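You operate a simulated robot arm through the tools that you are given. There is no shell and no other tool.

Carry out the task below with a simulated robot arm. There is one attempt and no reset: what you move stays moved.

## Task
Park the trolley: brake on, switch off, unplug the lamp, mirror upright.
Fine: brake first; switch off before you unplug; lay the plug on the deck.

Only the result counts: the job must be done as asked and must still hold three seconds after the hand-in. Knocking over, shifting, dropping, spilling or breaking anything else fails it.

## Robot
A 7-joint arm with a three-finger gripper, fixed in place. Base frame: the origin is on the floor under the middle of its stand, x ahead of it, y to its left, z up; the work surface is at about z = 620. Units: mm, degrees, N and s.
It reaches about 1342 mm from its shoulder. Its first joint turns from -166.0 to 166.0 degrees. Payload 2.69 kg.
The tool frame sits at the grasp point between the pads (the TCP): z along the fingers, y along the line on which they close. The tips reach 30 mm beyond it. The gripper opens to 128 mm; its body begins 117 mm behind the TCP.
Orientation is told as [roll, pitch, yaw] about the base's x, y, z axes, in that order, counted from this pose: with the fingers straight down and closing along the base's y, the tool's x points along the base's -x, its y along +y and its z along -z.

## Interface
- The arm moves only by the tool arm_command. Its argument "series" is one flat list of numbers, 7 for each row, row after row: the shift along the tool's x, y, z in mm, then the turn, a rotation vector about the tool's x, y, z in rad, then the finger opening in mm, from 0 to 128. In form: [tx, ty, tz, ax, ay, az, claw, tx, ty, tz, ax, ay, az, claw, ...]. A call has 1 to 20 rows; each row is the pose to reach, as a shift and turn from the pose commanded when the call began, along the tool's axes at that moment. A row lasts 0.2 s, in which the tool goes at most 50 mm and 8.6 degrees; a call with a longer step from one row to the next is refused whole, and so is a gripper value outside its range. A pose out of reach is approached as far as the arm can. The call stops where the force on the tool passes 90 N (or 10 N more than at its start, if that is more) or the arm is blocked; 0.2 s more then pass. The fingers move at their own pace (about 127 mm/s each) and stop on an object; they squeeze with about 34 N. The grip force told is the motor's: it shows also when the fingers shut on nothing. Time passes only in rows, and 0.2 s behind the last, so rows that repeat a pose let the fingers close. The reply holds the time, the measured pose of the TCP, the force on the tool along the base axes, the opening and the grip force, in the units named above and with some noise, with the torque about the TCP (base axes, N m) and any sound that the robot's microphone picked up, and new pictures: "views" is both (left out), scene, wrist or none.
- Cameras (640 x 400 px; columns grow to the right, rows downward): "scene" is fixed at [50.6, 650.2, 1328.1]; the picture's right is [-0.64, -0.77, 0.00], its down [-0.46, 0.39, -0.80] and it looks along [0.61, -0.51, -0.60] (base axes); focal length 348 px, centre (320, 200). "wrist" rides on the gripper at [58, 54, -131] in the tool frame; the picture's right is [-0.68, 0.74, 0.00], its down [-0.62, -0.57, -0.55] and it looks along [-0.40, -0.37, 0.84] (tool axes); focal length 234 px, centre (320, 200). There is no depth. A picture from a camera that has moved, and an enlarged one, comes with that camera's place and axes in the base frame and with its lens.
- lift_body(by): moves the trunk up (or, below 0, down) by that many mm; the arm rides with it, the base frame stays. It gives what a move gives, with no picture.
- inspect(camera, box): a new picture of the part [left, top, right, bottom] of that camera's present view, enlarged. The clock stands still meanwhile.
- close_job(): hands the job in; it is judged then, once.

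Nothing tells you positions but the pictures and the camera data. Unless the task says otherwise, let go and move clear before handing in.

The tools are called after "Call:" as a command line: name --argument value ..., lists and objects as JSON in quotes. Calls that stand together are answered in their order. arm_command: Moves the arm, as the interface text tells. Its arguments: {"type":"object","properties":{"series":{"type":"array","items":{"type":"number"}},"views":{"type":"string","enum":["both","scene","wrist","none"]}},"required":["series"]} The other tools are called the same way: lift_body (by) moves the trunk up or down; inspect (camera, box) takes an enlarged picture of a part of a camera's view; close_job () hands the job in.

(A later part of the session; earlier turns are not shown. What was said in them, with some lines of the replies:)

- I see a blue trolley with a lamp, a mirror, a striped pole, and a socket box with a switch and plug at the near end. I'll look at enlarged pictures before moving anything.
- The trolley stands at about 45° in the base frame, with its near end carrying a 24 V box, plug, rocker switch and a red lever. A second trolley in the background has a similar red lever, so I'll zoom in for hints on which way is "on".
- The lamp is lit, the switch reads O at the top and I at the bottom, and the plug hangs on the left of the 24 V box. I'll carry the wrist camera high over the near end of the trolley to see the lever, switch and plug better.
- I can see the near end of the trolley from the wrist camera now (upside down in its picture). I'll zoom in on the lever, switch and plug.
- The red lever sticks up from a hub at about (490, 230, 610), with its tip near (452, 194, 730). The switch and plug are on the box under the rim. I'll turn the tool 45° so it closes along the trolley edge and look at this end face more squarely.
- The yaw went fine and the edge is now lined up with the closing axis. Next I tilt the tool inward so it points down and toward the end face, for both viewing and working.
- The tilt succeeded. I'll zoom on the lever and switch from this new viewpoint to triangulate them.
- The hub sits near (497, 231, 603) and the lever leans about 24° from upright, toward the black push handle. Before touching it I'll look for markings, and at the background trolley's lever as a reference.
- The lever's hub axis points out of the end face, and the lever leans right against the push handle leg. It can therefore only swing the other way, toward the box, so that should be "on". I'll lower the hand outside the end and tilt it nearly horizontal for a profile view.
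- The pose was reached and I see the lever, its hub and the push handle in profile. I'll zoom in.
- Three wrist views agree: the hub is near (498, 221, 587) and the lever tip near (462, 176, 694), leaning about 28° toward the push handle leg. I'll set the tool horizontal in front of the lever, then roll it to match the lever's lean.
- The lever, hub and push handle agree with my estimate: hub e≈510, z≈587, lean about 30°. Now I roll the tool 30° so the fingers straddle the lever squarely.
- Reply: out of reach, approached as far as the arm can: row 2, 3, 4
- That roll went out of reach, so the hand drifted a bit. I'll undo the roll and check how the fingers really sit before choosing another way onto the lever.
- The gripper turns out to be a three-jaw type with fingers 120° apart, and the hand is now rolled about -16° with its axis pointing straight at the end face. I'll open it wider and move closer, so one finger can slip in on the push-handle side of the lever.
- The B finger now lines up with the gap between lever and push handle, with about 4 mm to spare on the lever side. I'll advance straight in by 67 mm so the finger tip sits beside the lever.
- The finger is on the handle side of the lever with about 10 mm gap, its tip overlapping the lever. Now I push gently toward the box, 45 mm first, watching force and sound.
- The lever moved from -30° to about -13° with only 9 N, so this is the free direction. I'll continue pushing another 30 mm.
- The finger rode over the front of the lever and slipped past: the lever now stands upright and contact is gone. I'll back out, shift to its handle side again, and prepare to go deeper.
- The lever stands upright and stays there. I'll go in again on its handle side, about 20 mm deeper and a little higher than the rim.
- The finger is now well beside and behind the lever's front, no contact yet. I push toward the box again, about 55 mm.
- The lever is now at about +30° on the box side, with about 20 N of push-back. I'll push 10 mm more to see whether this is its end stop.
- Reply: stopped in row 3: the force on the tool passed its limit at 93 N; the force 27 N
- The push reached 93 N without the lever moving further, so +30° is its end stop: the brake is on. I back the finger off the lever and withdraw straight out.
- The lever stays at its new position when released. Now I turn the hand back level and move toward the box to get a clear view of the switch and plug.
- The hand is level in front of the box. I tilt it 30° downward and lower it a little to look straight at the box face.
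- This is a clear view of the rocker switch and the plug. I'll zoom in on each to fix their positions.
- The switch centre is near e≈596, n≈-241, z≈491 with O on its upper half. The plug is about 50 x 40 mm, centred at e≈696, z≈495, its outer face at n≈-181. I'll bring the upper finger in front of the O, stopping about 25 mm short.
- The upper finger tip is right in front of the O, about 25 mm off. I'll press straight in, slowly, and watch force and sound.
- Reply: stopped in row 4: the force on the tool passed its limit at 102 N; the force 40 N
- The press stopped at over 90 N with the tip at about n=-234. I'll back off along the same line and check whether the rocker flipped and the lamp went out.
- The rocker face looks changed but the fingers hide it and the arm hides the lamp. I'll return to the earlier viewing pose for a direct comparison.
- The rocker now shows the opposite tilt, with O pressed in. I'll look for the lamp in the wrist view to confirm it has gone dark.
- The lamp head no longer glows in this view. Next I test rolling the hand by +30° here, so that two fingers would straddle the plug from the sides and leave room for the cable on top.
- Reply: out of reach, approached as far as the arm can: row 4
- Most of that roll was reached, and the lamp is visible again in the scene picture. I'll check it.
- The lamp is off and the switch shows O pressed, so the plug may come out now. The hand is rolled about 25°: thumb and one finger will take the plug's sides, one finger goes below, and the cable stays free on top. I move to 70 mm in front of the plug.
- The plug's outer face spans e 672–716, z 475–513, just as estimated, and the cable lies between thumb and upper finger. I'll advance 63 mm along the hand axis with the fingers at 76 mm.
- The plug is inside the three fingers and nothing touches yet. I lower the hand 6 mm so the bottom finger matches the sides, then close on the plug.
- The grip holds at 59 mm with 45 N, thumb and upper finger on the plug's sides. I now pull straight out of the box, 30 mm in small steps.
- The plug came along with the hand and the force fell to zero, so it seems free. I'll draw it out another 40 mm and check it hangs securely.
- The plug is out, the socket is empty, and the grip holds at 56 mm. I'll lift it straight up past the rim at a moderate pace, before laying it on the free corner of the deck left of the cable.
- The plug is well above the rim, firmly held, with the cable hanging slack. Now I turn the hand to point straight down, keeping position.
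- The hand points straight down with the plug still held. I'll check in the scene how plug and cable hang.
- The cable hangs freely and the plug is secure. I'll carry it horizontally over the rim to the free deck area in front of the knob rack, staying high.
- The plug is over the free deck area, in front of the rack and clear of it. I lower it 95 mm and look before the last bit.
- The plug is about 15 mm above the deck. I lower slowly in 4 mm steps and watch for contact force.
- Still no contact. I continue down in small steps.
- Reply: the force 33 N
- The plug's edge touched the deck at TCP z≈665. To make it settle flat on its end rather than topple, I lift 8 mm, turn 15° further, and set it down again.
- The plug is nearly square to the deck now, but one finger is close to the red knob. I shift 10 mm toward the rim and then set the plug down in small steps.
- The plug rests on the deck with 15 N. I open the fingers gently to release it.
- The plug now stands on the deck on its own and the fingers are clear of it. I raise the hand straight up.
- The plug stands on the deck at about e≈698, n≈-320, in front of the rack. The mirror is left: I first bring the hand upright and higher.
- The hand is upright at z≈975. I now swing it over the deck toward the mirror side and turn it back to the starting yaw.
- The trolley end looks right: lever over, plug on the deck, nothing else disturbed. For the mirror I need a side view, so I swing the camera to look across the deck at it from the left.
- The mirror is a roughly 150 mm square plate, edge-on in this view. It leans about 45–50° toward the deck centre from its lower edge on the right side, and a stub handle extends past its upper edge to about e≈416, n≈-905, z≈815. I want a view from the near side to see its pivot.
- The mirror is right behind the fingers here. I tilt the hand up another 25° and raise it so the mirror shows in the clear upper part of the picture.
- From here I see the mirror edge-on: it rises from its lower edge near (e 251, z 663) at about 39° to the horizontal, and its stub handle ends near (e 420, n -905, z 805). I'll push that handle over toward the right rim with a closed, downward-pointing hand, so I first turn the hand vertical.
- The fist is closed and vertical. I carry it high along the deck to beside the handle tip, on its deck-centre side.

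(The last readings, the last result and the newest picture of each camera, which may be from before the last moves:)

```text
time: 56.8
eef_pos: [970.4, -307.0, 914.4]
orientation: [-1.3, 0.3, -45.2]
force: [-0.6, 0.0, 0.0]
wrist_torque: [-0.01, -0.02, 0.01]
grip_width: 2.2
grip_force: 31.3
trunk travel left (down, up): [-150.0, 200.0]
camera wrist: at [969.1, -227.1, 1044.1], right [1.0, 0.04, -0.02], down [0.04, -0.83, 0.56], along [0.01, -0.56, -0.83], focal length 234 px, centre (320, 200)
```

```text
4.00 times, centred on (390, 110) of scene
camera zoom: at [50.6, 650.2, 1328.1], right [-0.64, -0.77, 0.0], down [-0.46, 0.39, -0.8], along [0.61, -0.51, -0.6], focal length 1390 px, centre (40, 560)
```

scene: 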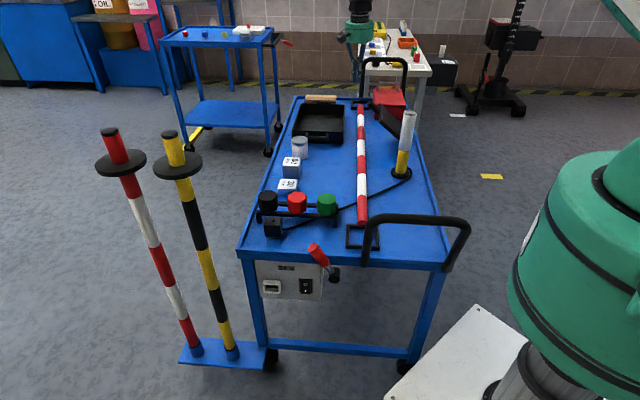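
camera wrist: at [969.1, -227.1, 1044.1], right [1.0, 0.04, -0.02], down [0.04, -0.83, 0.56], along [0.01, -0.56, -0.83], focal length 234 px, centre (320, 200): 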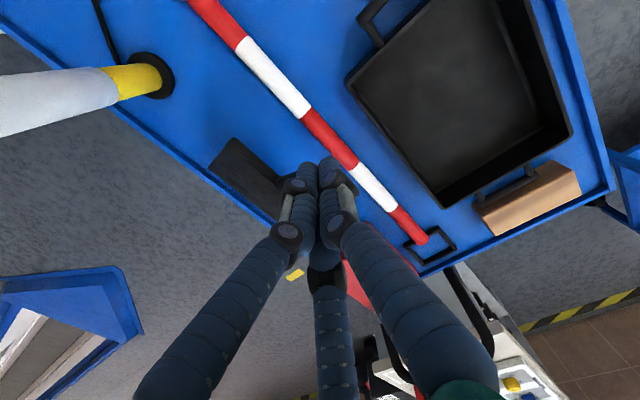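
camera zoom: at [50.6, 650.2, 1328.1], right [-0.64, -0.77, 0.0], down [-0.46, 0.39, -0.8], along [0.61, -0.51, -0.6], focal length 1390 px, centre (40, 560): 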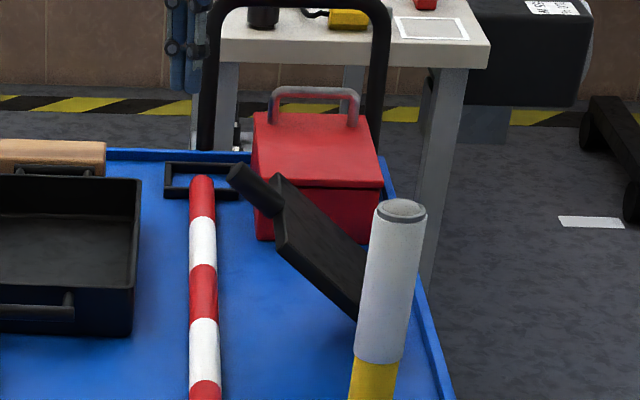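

The plate spans n -842 to -1005 and the handle is at n≈-920. I lower the fist beside the handle tip, about 25 mm away from it.

Call:
arm_command --series '[-6, 0, 27, 0, 0, 0, 0, -12, 0, 54, 0, 0, 0, 0, -17, 0, 82, 0, 0, 0, 0, -17, 0, 108, 0, 0, 0, 0]' --views "both"

Call:
inspect --camera "wrist" --box '[180, 60, 420, 240]'

Call:
inspect --camera "scene" --box '[330, 60, 450, 160]'

```text
time: 57.8
eef_pos: [982.3, -320.1, 803.6]
orientation: [-1.2, 0.2, -45.2]
force: [0.0, -0.8, 1.3]
wrist_torque: [0.01, -0.01, -0.04]
grip_width: 2.3
grip_force: 31.2
trunk travel left (down, up): [-150.0, 200.0]
camera wrist: at [981.3, -239.8, 934.3], right [1.0, 0.04, -0.02], down [0.04, -0.83, 0.56], along [0.01, -0.56, -0.83], focal length 234 px, centre (320, 200)
```

scene: 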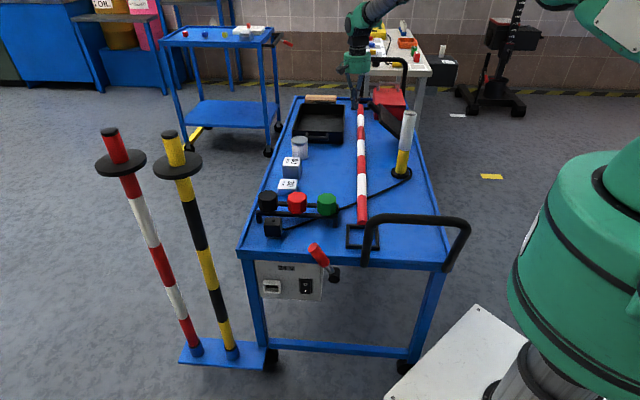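
wrist: 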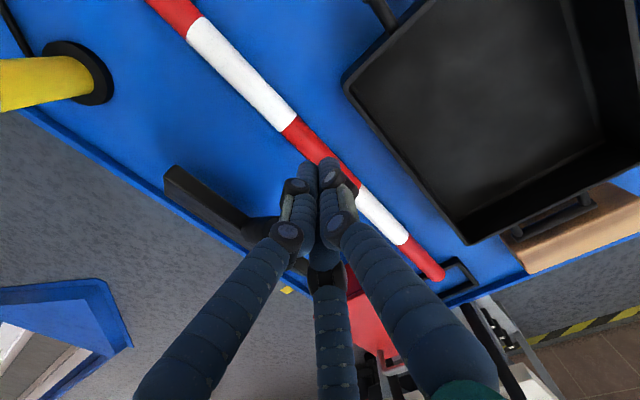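

```text
2.22 times, centred on (300, 150) of wrist
camera zoom: at [981.3, -239.8, 934.3], right [1.0, 0.04, -0.02], down [0.04, -0.83, 0.56], along [0.01, -0.56, -0.83], focal length 520 px, centre (364, 311)
```

zoom: 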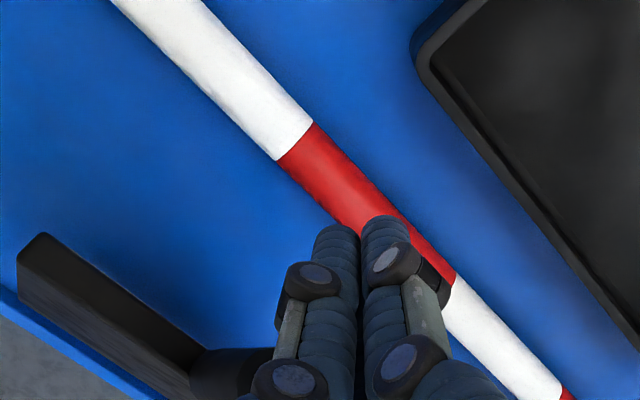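

```text
4.00 times, centred on (390, 110) of scene
camera zoom: at [50.6, 650.2, 1328.1], right [-0.64, -0.77, 0.0], down [-0.46, 0.39, -0.8], along [0.61, -0.51, -0.6], focal length 1390 px, centre (40, 560)
```

zoom: 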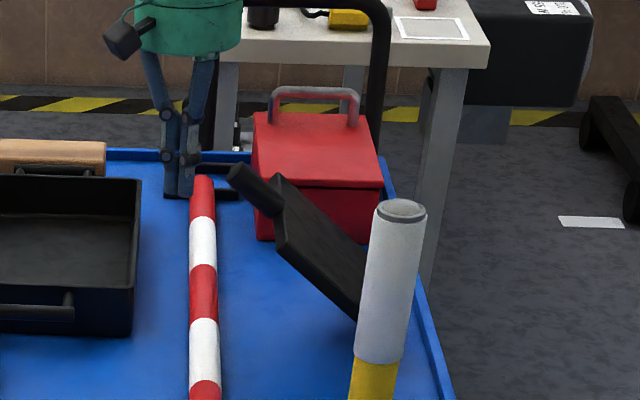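

The fist is level with the handle tip and just beside it. I push toward the right rim along the handle's arc, about 20° of mirror rotation first.

Call:
arm_command --series '[0, -20, 0, 0, 0, 0, 0, 0, -36, -8, 0, 0, 0, 0, 0, -47, -22, 0, 0, 0, 0, 0, -64, -37, 0, 0, 0, 0, 0, -83, -50, 0, 0, 0, 0]' --views "both"

Call:
inspect --camera "scene" --box '[330, 60, 450, 160]'

Call:
inspect --camera "wrist" --box '[180, 60, 420, 240]'

```text
time: 59.0
eef_pos: [921.2, -382.2, 855.1]
orientation: [-1.3, 0.3, -45.1]
force: [-0.2, -0.3, 0.1]
wrist_torque: [0.01, -0.01, -0.02]
grip_width: 2.3
grip_force: 31.2
trunk travel left (down, up): [-150.0, 200.0]
camera wrist: at [919.7, -300.7, 984.8], right [1.0, 0.04, -0.02], down [0.04, -0.83, 0.56], along [0.01, -0.56, -0.83], focal length 234 px, centre (320, 200)
```

scene: 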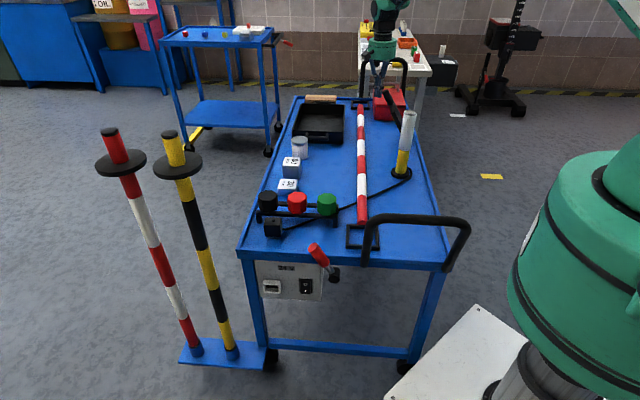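
wrist: 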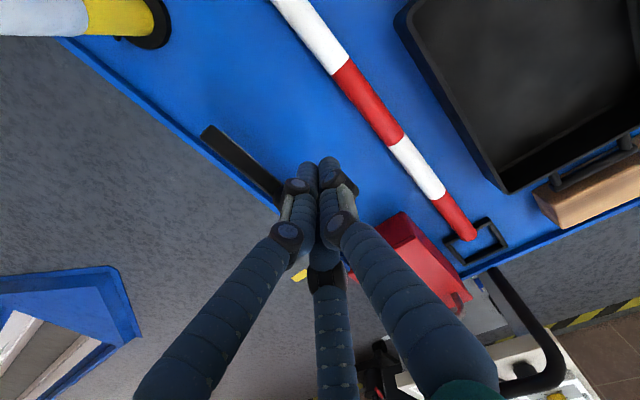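

```text
4.00 times, centred on (390, 110) of scene
camera zoom: at [50.6, 650.2, 1328.1], right [-0.64, -0.77, 0.0], down [-0.46, 0.39, -0.8], along [0.61, -0.51, -0.6], focal length 1390 px, centre (40, 560)
```

zoom: 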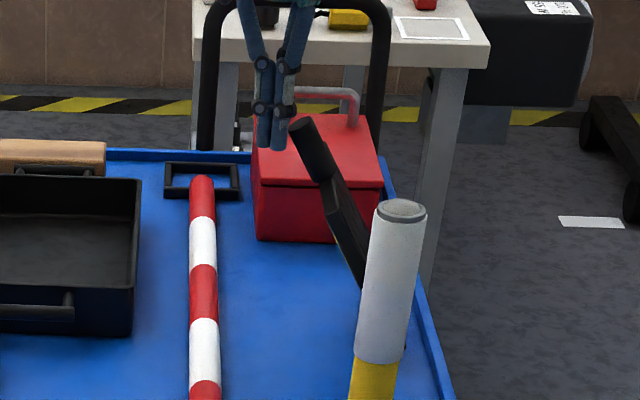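

```text
2.22 times, centred on (300, 150) of wrist
camera zoom: at [919.7, -300.7, 984.8], right [1.0, 0.04, -0.02], down [0.04, -0.83, 0.56], along [0.01, -0.56, -0.83], focal length 520 px, centre (364, 311)
```

zoom: 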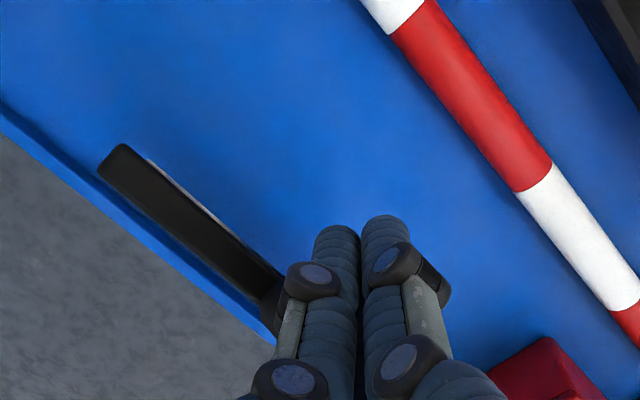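

The mirror follows freely and is now at about 60°. I continue the arc to roughly 83° and check again.

Call:
arm_command --series '[0, -13, -7, 0, 0, 0, 0, 0, -26, -13, 0, 0, 0, 0, 0, -40, -18, 0, 0, 0, 0, 0, -54, -22, 0, 0, 0, 0, 0, -66, -25, 0, 0, 0, 0, 0, -78, -27, 0, 0, 0, 0]' --views "both"

Call:
inspect --camera "scene" --box '[330, 60, 450, 160]'

Call:
inspect --camera "wrist" --box '[180, 60, 420, 240]'

```text
time: 60.4
eef_pos: [868.1, -432.9, 883.1]
orientation: [-1.3, 0.2, -45.2]
force: [0.0, 0.1, -0.6]
wrist_torque: [0.03, -0.02, 0.0]
grip_width: 2.2
grip_force: 31.4
trunk travel left (down, up): [-150.0, 200.0]
camera wrist: at [867.0, -352.0, 1012.9], right [1.0, 0.04, -0.02], down [0.04, -0.83, 0.56], along [0.01, -0.56, -0.83], focal length 234 px, centre (320, 200)
```

scene: 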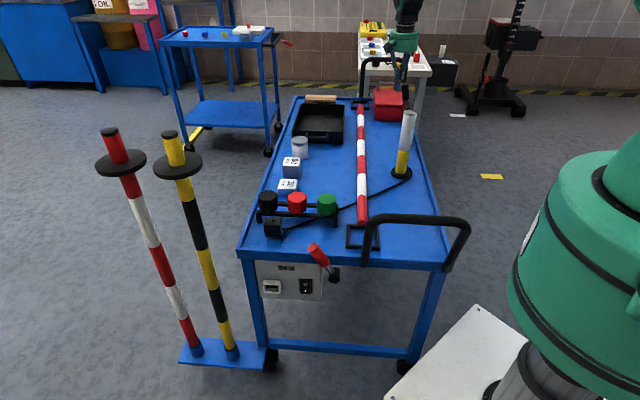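
wrist: 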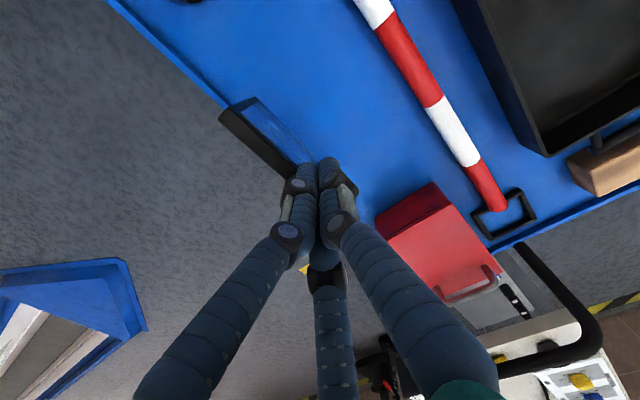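

```text
4.00 times, centred on (390, 110) of scene
camera zoom: at [50.6, 650.2, 1328.1], right [-0.64, -0.77, 0.0], down [-0.46, 0.39, -0.8], along [0.61, -0.51, -0.6], focal length 1390 px, centre (40, 560)
```

zoom: 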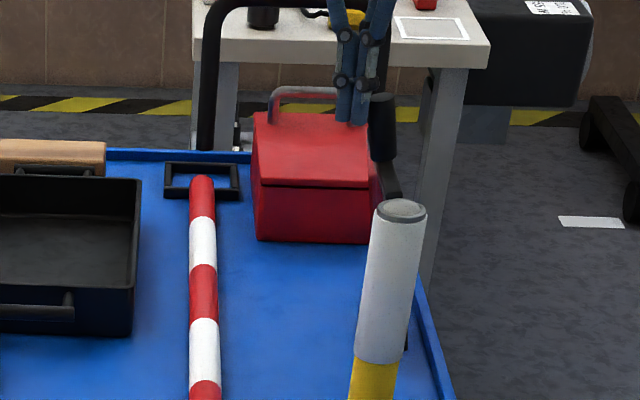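

```text
2.22 times, centred on (300, 150) of wrist
camera zoom: at [867.0, -352.0, 1012.9], right [1.0, 0.04, -0.02], down [0.04, -0.83, 0.56], along [0.01, -0.56, -0.83], focal length 520 px, centre (364, 311)
```

zoom: 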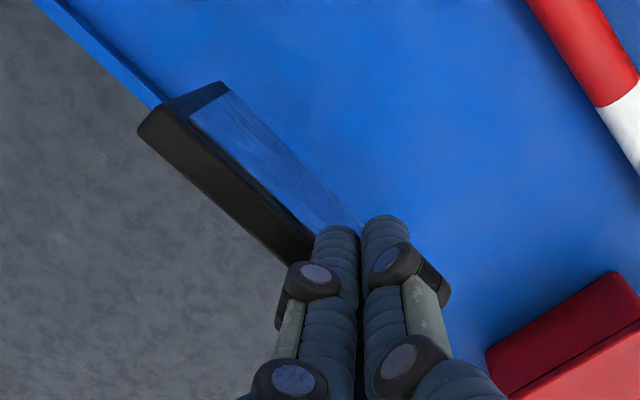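

The mirror stands at about 80° now and its reflecting face looks toward the deck. I push another 22 mm, watching for an end stop.

Call:
arm_command --series '[0, -7, -1, 0, 0, 0, 0, 0, -15, -2, 0, 0, 0, 0, 0, -22, -2, 0, 0, 0, 0]' --views "both"

Call:
inspect --camera "scene" --box '[370, 60, 450, 130]'

Call:
inspect --camera "wrist" --box '[180, 40, 400, 210]'

```text
time: 61.2
eef_pos: [853.9, -447.8, 885.8]
orientation: [-1.2, 0.1, -45.1]
force: [-0.5, 0.2, 0.3]
wrist_torque: [0.0, 0.01, -0.01]
grip_width: 2.0
grip_force: 31.3
trunk travel left (down, up): [-150.0, 200.0]
camera wrist: at [852.5, -367.8, 1016.9], right [1.0, 0.04, -0.02], down [0.04, -0.83, 0.56], along [0.01, -0.56, -0.83], focal length 234 px, centre (320, 200)
```

scene: 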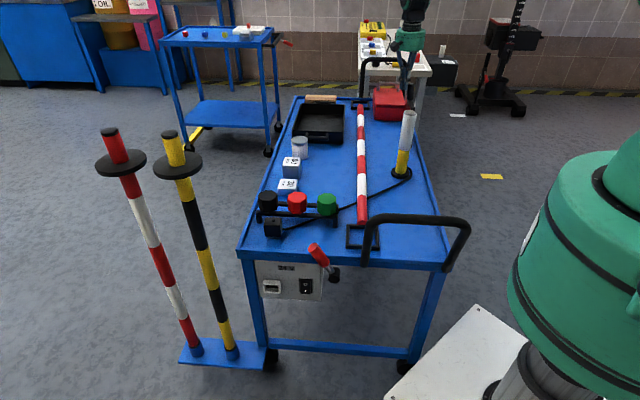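
wrist: 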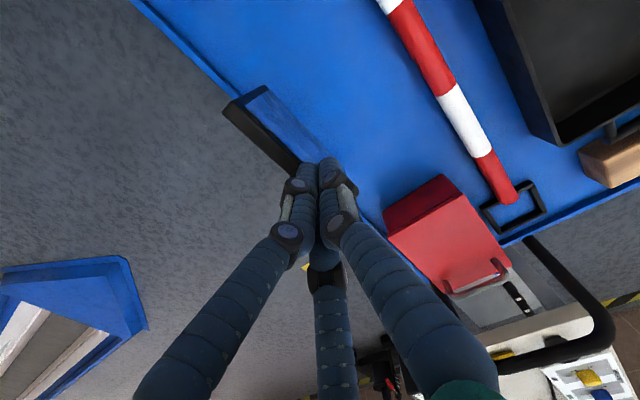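

```text
5.71 times, centred on (410, 95) of scene
camera zoom: at [50.6, 650.2, 1328.1], right [-0.64, -0.77, 0.0], down [-0.46, 0.39, -0.8], along [0.61, -0.51, -0.6], focal length 1986 px, centre (-194, 800)
```

zoom: 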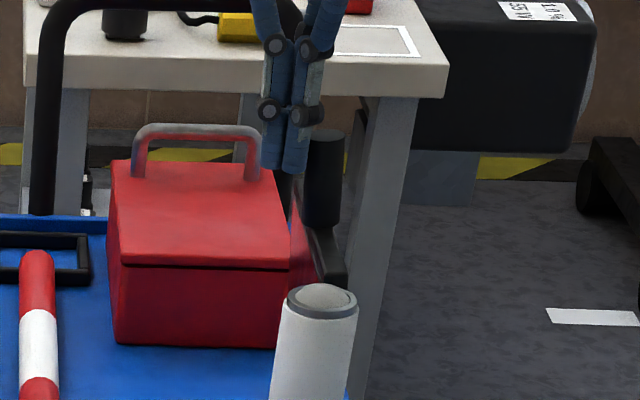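

```text
2.35 times, centred on (290, 125) of wrist
camera zoom: at [852.5, -367.8, 1016.9], right [1.0, 0.04, -0.02], down [0.04, -0.83, 0.56], along [0.01, -0.56, -0.83], focal length 551 px, centre (391, 376)
```

zoom: 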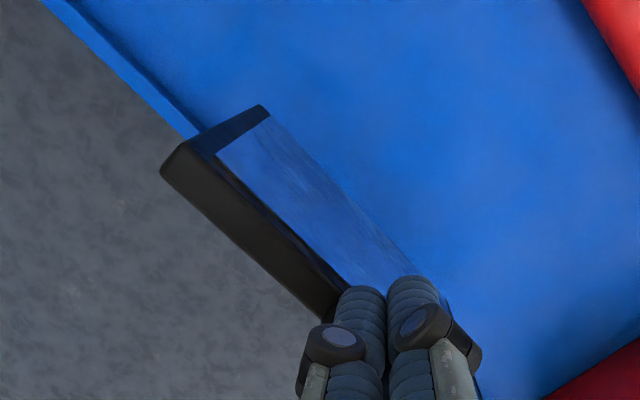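

The mirror leans only about 6° now and still moves freely. I push 12 mm more and re-check.

Call:
arm_command --series '[0, -6, 0, 0, 0, 0, 0, 0, -12, 0, 0, 0, 0, 0, 0, -12, 0, 0, 0, 0, 0]' --views "none"

Call:
inspect --camera "scene" --box '[370, 60, 450, 130]'

Call:
inspect --camera "wrist" --box '[180, 40, 400, 210]'

```text
time: 62.0
eef_pos: [845.5, -455.9, 885.6]
orientation: [-1.1, 0.2, -45.2]
force: [-1.2, 0.4, 0.2]
wrist_torque: [-0.01, 0.03, -0.02]
grip_width: 2.1
grip_force: 31.6
trunk travel left (down, up): [-150.0, 200.0]
```

```text
5.71 times, centred on (410, 95) of scene
camera zoom: at [50.6, 650.2, 1328.1], right [-0.64, -0.77, 0.0], down [-0.46, 0.39, -0.8], along [0.61, -0.51, -0.6], focal length 1986 px, centre (-194, 800)
```

zoom: 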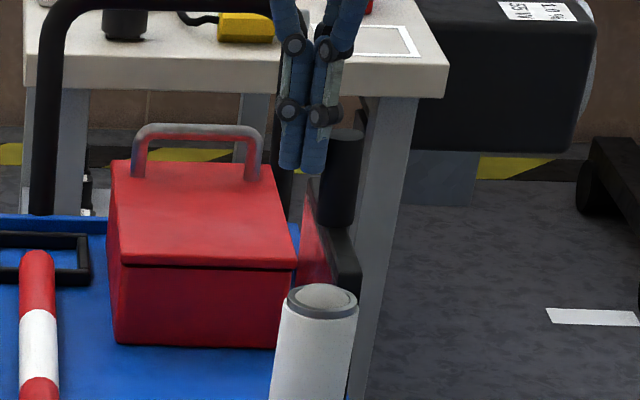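

```text
2.35 times, centred on (290, 125) of wrist
camera zoom: at [843.8, -376.5, 1017.1], right [1.0, 0.04, -0.02], down [0.04, -0.83, 0.56], along [0.01, -0.56, -0.83], focal length 551 px, centre (391, 376)
```

zoom: 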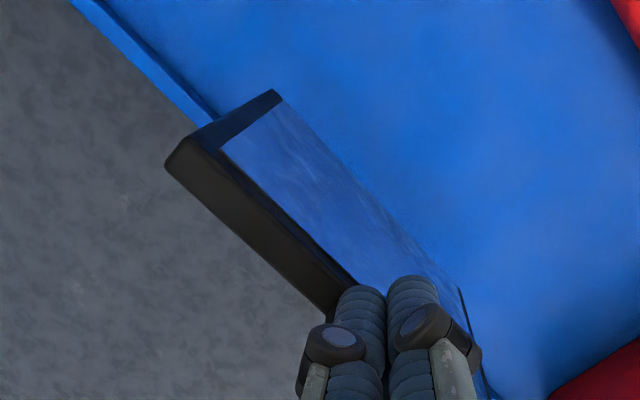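

About 3° remains. I push 8 mm more in small steps, watching for a stop.

Call:
arm_command --series '[0, -3, 0, 0, 0, 0, 0, 0, -6, 0, 0, 0, 0, 0, 0, -8, 0, 0, 0, 0, 0]' --views "none"

Call:
inspect --camera "scene" --box '[370, 60, 450, 130]'

Call:
inspect --camera "wrist" --box '[180, 40, 400, 210]'

```text
time: 62.8
eef_pos: [838.6, -463.9, 887.4]
orientation: [-1.2, 0.2, -45.1]
force: [0.4, -0.8, 0.0]
wrist_torque: [0.0, -0.01, -0.03]
grip_width: 2.3
grip_force: 31.6
trunk travel left (down, up): [-150.0, 200.0]
```

```text
5.71 times, centred on (410, 95) of scene
camera zoom: at [50.6, 650.2, 1328.1], right [-0.64, -0.77, 0.0], down [-0.46, 0.39, -0.8], along [0.61, -0.51, -0.6], focal length 1986 px, centre (-194, 800)
```

zoom: 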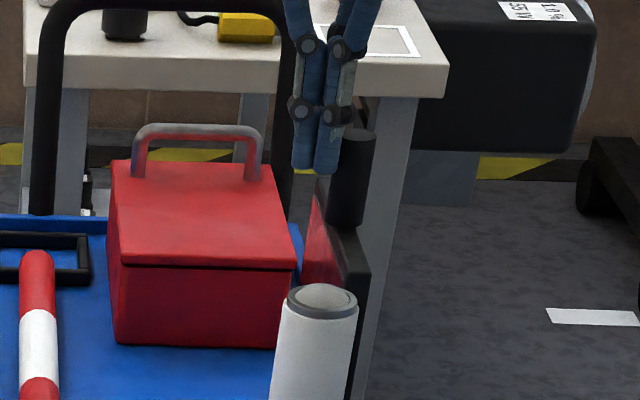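

```text
2.35 times, centred on (290, 125) of wrist
camera zoom: at [837.9, -382.4, 1017.3], right [1.0, 0.04, -0.02], down [0.04, -0.83, 0.56], along [0.01, -0.56, -0.83], focal length 551 px, centre (391, 376)
```

zoom: 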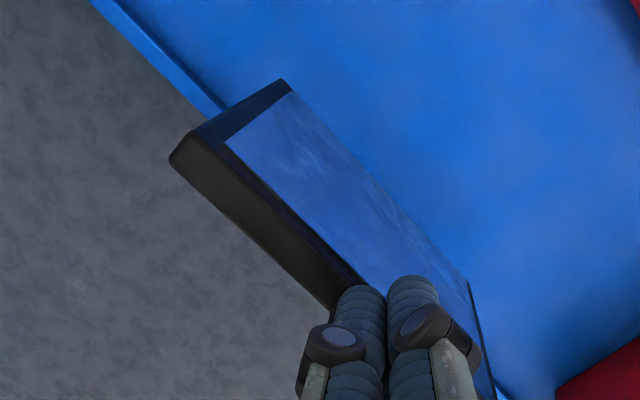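

Roughly 2° remain by the pictures. I push 6 mm more and feel for a stop.

Call:
arm_command --series '[0, -3, 0, 0, 0, 0, 0, 0, -6, 0, 0, 0, 0, 0, 0, -6, 0, 0, 0, 0, 0]' --views "none"

Call:
inspect --camera "scene" --box '[370, 60, 450, 130]'

Call:
inspect --camera "wrist" --box '[180, 40, 400, 210]'

```text
time: 63.6
eef_pos: [837.9, -464.6, 888.5]
orientation: [-1.4, 0.0, -45.1]
force: [33.6, 23.2, -1.0]
wrist_torque: [0.51, -1.01, 0.46]
grip_width: 1.9
grip_force: 31.3
trunk travel left (down, up): [-150.0, 200.0]
```

```text
5.71 times, centred on (410, 95) of scene
camera zoom: at [50.6, 650.2, 1328.1], right [-0.64, -0.77, 0.0], down [-0.46, 0.39, -0.8], along [0.61, -0.51, -0.6], focal length 1986 px, centre (-194, 800)
```

zoom: 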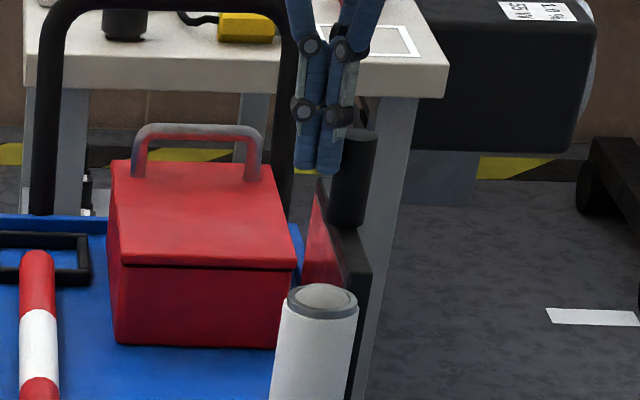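

```text
2.35 times, centred on (290, 125) of wrist
camera zoom: at [836.2, -383.2, 1017.1], right [1.0, 0.04, -0.02], down [0.04, -0.83, 0.56], along [0.01, -0.56, -0.83], focal length 551 px, centre (391, 376)
```

zoom: 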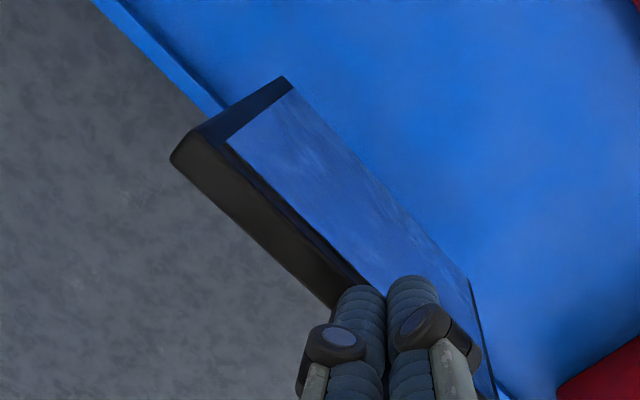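

The force jumped to 40 N with no further motion, so the mirror is at its upright end stop. I back the fist away gently and check that it stays.

Call:
arm_command --series '[0, 6, 0, 0, 0, 0, 0, 0, 16, 0, 0, 0, 0, 0, 0, 36, 0, 0, 0, 0, 0, 0, 60, 0, 0, 0, 0, 0, 0, 80, 0, 0, 0, 0, 0]' --views "both"

Call:
inspect --camera "scene" --box '[370, 60, 450, 130]'

Call:
inspect --camera "wrist" --box '[120, 40, 400, 240]'

```text
time: 64.8
eef_pos: [892.2, -410.2, 885.5]
orientation: [-1.3, 0.2, -45.2]
force: [0.3, 0.7, -0.7]
wrist_torque: [0.0, 0.0, -0.01]
grip_width: 2.1
grip_force: 31.2
trunk travel left (down, up): [-150.0, 200.0]
camera wrist: at [891.5, -329.9, 1014.7], right [1.0, 0.04, -0.02], down [0.04, -0.83, 0.56], along [0.01, -0.56, -0.83], focal length 234 px, centre (320, 200)
```

scene: 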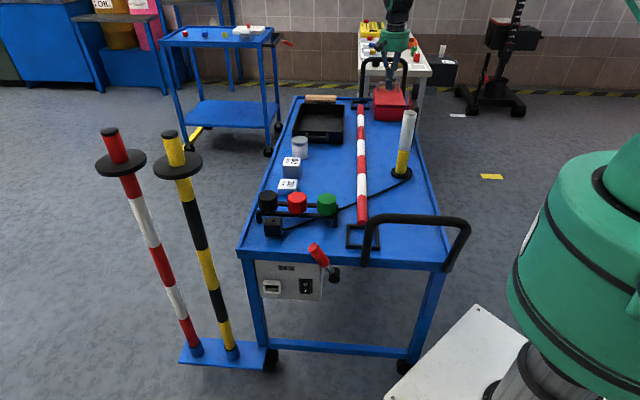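
wrist: 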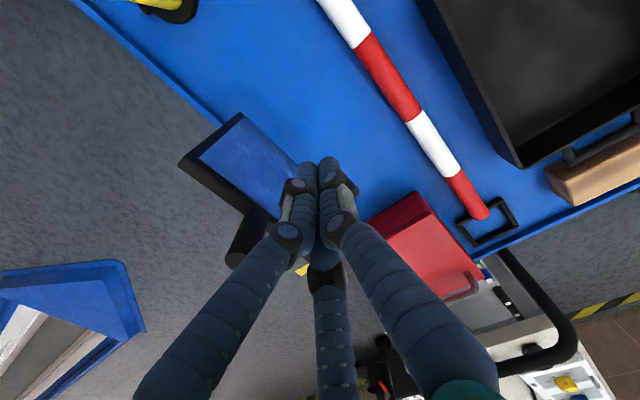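

```text
5.71 times, centred on (410, 95) of scene
camera zoom: at [50.6, 650.2, 1328.1], right [-0.64, -0.77, 0.0], down [-0.46, 0.39, -0.8], along [0.61, -0.51, -0.6], focal length 1986 px, centre (-194, 800)
```

zoom: 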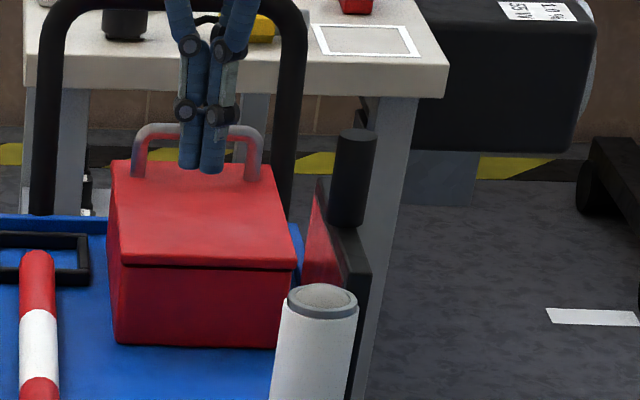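

```text
2.00 times, centred on (260, 140) of wrist
camera zoom: at [891.5, -329.9, 1014.7], right [1.0, 0.04, -0.02], down [0.04, -0.83, 0.56], along [0.01, -0.56, -0.83], focal length 468 px, centre (440, 320)
```

zoom: 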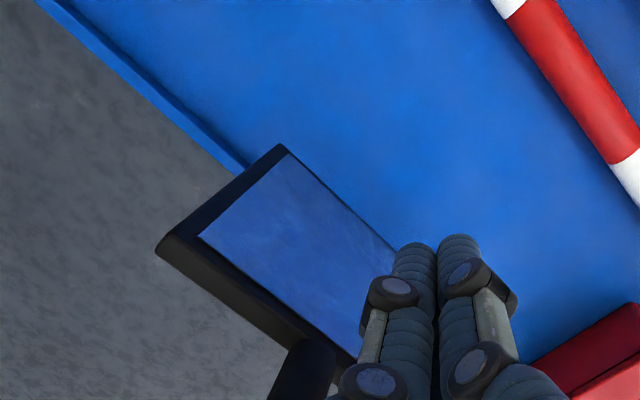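

The mirror stays upright on its own. I raise the hand and move it clear, then check the whole trolley once more.

Call:
arm_command --series '[0, 0, -40, 0, 0, 0, 0, 0, 0, -80, 0, 0, 0, 0, 0, 0, -120, 0, 0, 0, 0, 42, 8, -125, 0, 0, 0, 0, 84, 16, -130, 0, 0, 0, 20, 126, 24, -130, 0, 0, 0, 40, 168, 32, -130, 0, 0, 0, 60, 210, 40, -130, 0, 0, 0, 60, 252, 48, -130, 0, 0, 0, 60, 294, 56, -130, 0, 0, 0, 60, 334, 62, -130, 0, 0, 0, 60]' --views "both"

Call:
inspect --camera "scene" --box '[220, 170, 380, 310]'

Call:
inspect --camera "scene" --box '[340, 60, 460, 190]'

```text
time: 67.2
eef_pos: [703.6, -128.2, 1013.4]
orientation: [-1.2, 0.2, -45.2]
force: [-0.5, 0.2, -0.3]
wrist_torque: [0.04, 0.05, 0.04]
grip_width: 60.3
grip_force: 0.1
trunk travel left (down, up): [-150.0, 200.0]
camera wrist: at [701.5, -47.7, 1142.9], right [1.0, 0.04, -0.02], down [0.04, -0.83, 0.56], along [0.01, -0.56, -0.83], focal length 234 px, centre (320, 200)
```

scene: 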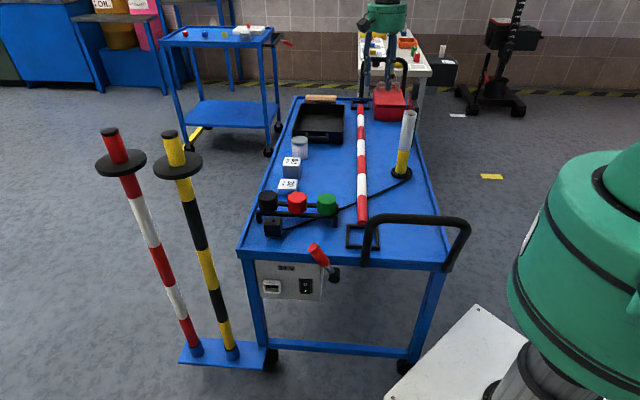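
wrist: 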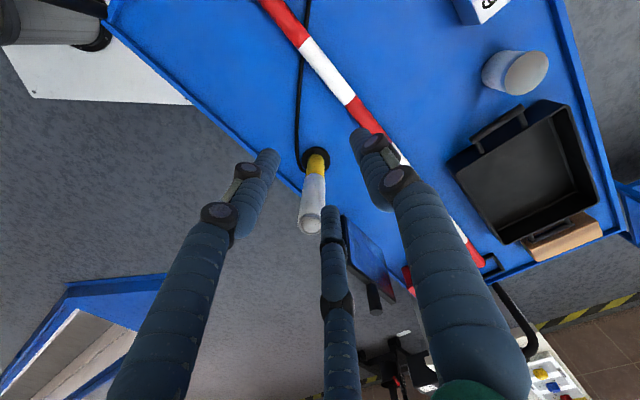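

```text
2.86 times, centred on (300, 240) of scene
camera zoom: at [50.6, 650.2, 1328.1], right [-0.64, -0.77, 0.0], down [-0.46, 0.39, -0.8], along [0.61, -0.51, -0.6], focal length 993 px, centre (377, 86)
```

zoom: 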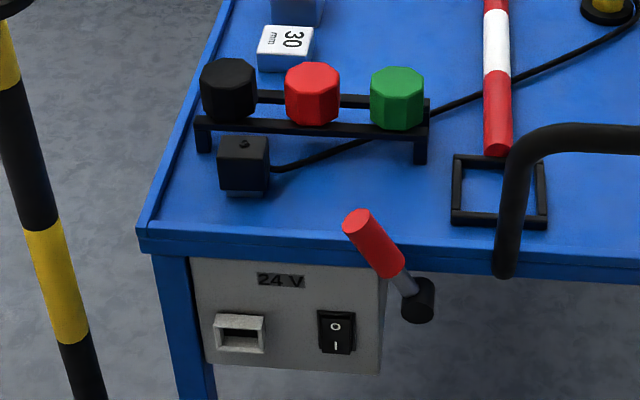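

```text
3.08 times, centred on (400, 125) of scene
camera zoom: at [50.6, 650.2, 1328.1], right [-0.64, -0.77, 0.0], down [-0.46, 0.39, -0.8], along [0.61, -0.51, -0.6], focal length 1069 px, centre (74, 431)
```

zoom: 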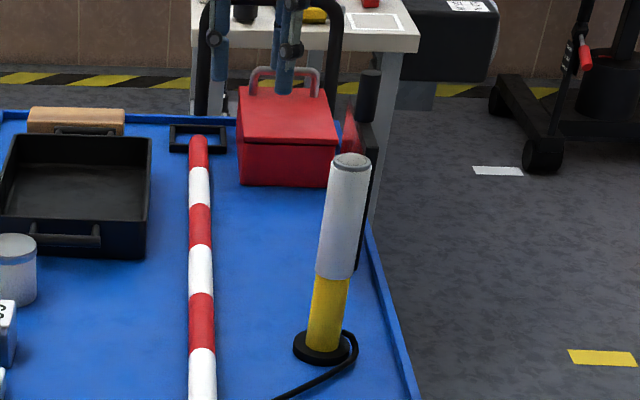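

All four items check out. The brake lever is at its far stop, the switch shows O pressed with the lamp dark, the plug sits on the deck with the socket empty, and the mirror is upright. The rack, pole, blocks and stand are where they were, and the hand is clear, so I hand in.

Call:
close_job

```text
The job is handed in.
```

The trolley is parked and the job is handed in; I haven't seen the judge's verdict. I did the steps in the order you gave:

1. **Brake:** I pushed the lever across to its far end stop. It carries no marking, so I took that side as "on" because the lever started against the other stop.
2. **Switch:** O is pressed and the lamp is dark. I checked this before unplugging.
3. **Plug:** It is out of the socket and on the deck in front of the knob rack. It stands on its end rather than lying on its side.
4. **Mirror:** I pushed it up to its end stop, and it stayed upright after I let go.

On the first try the finger slipped off the brake lever halfway, so I backed out and pushed again. In the last pictures nothing else on the trolley looked moved or knocked over, and the hand was clear when I handed in.
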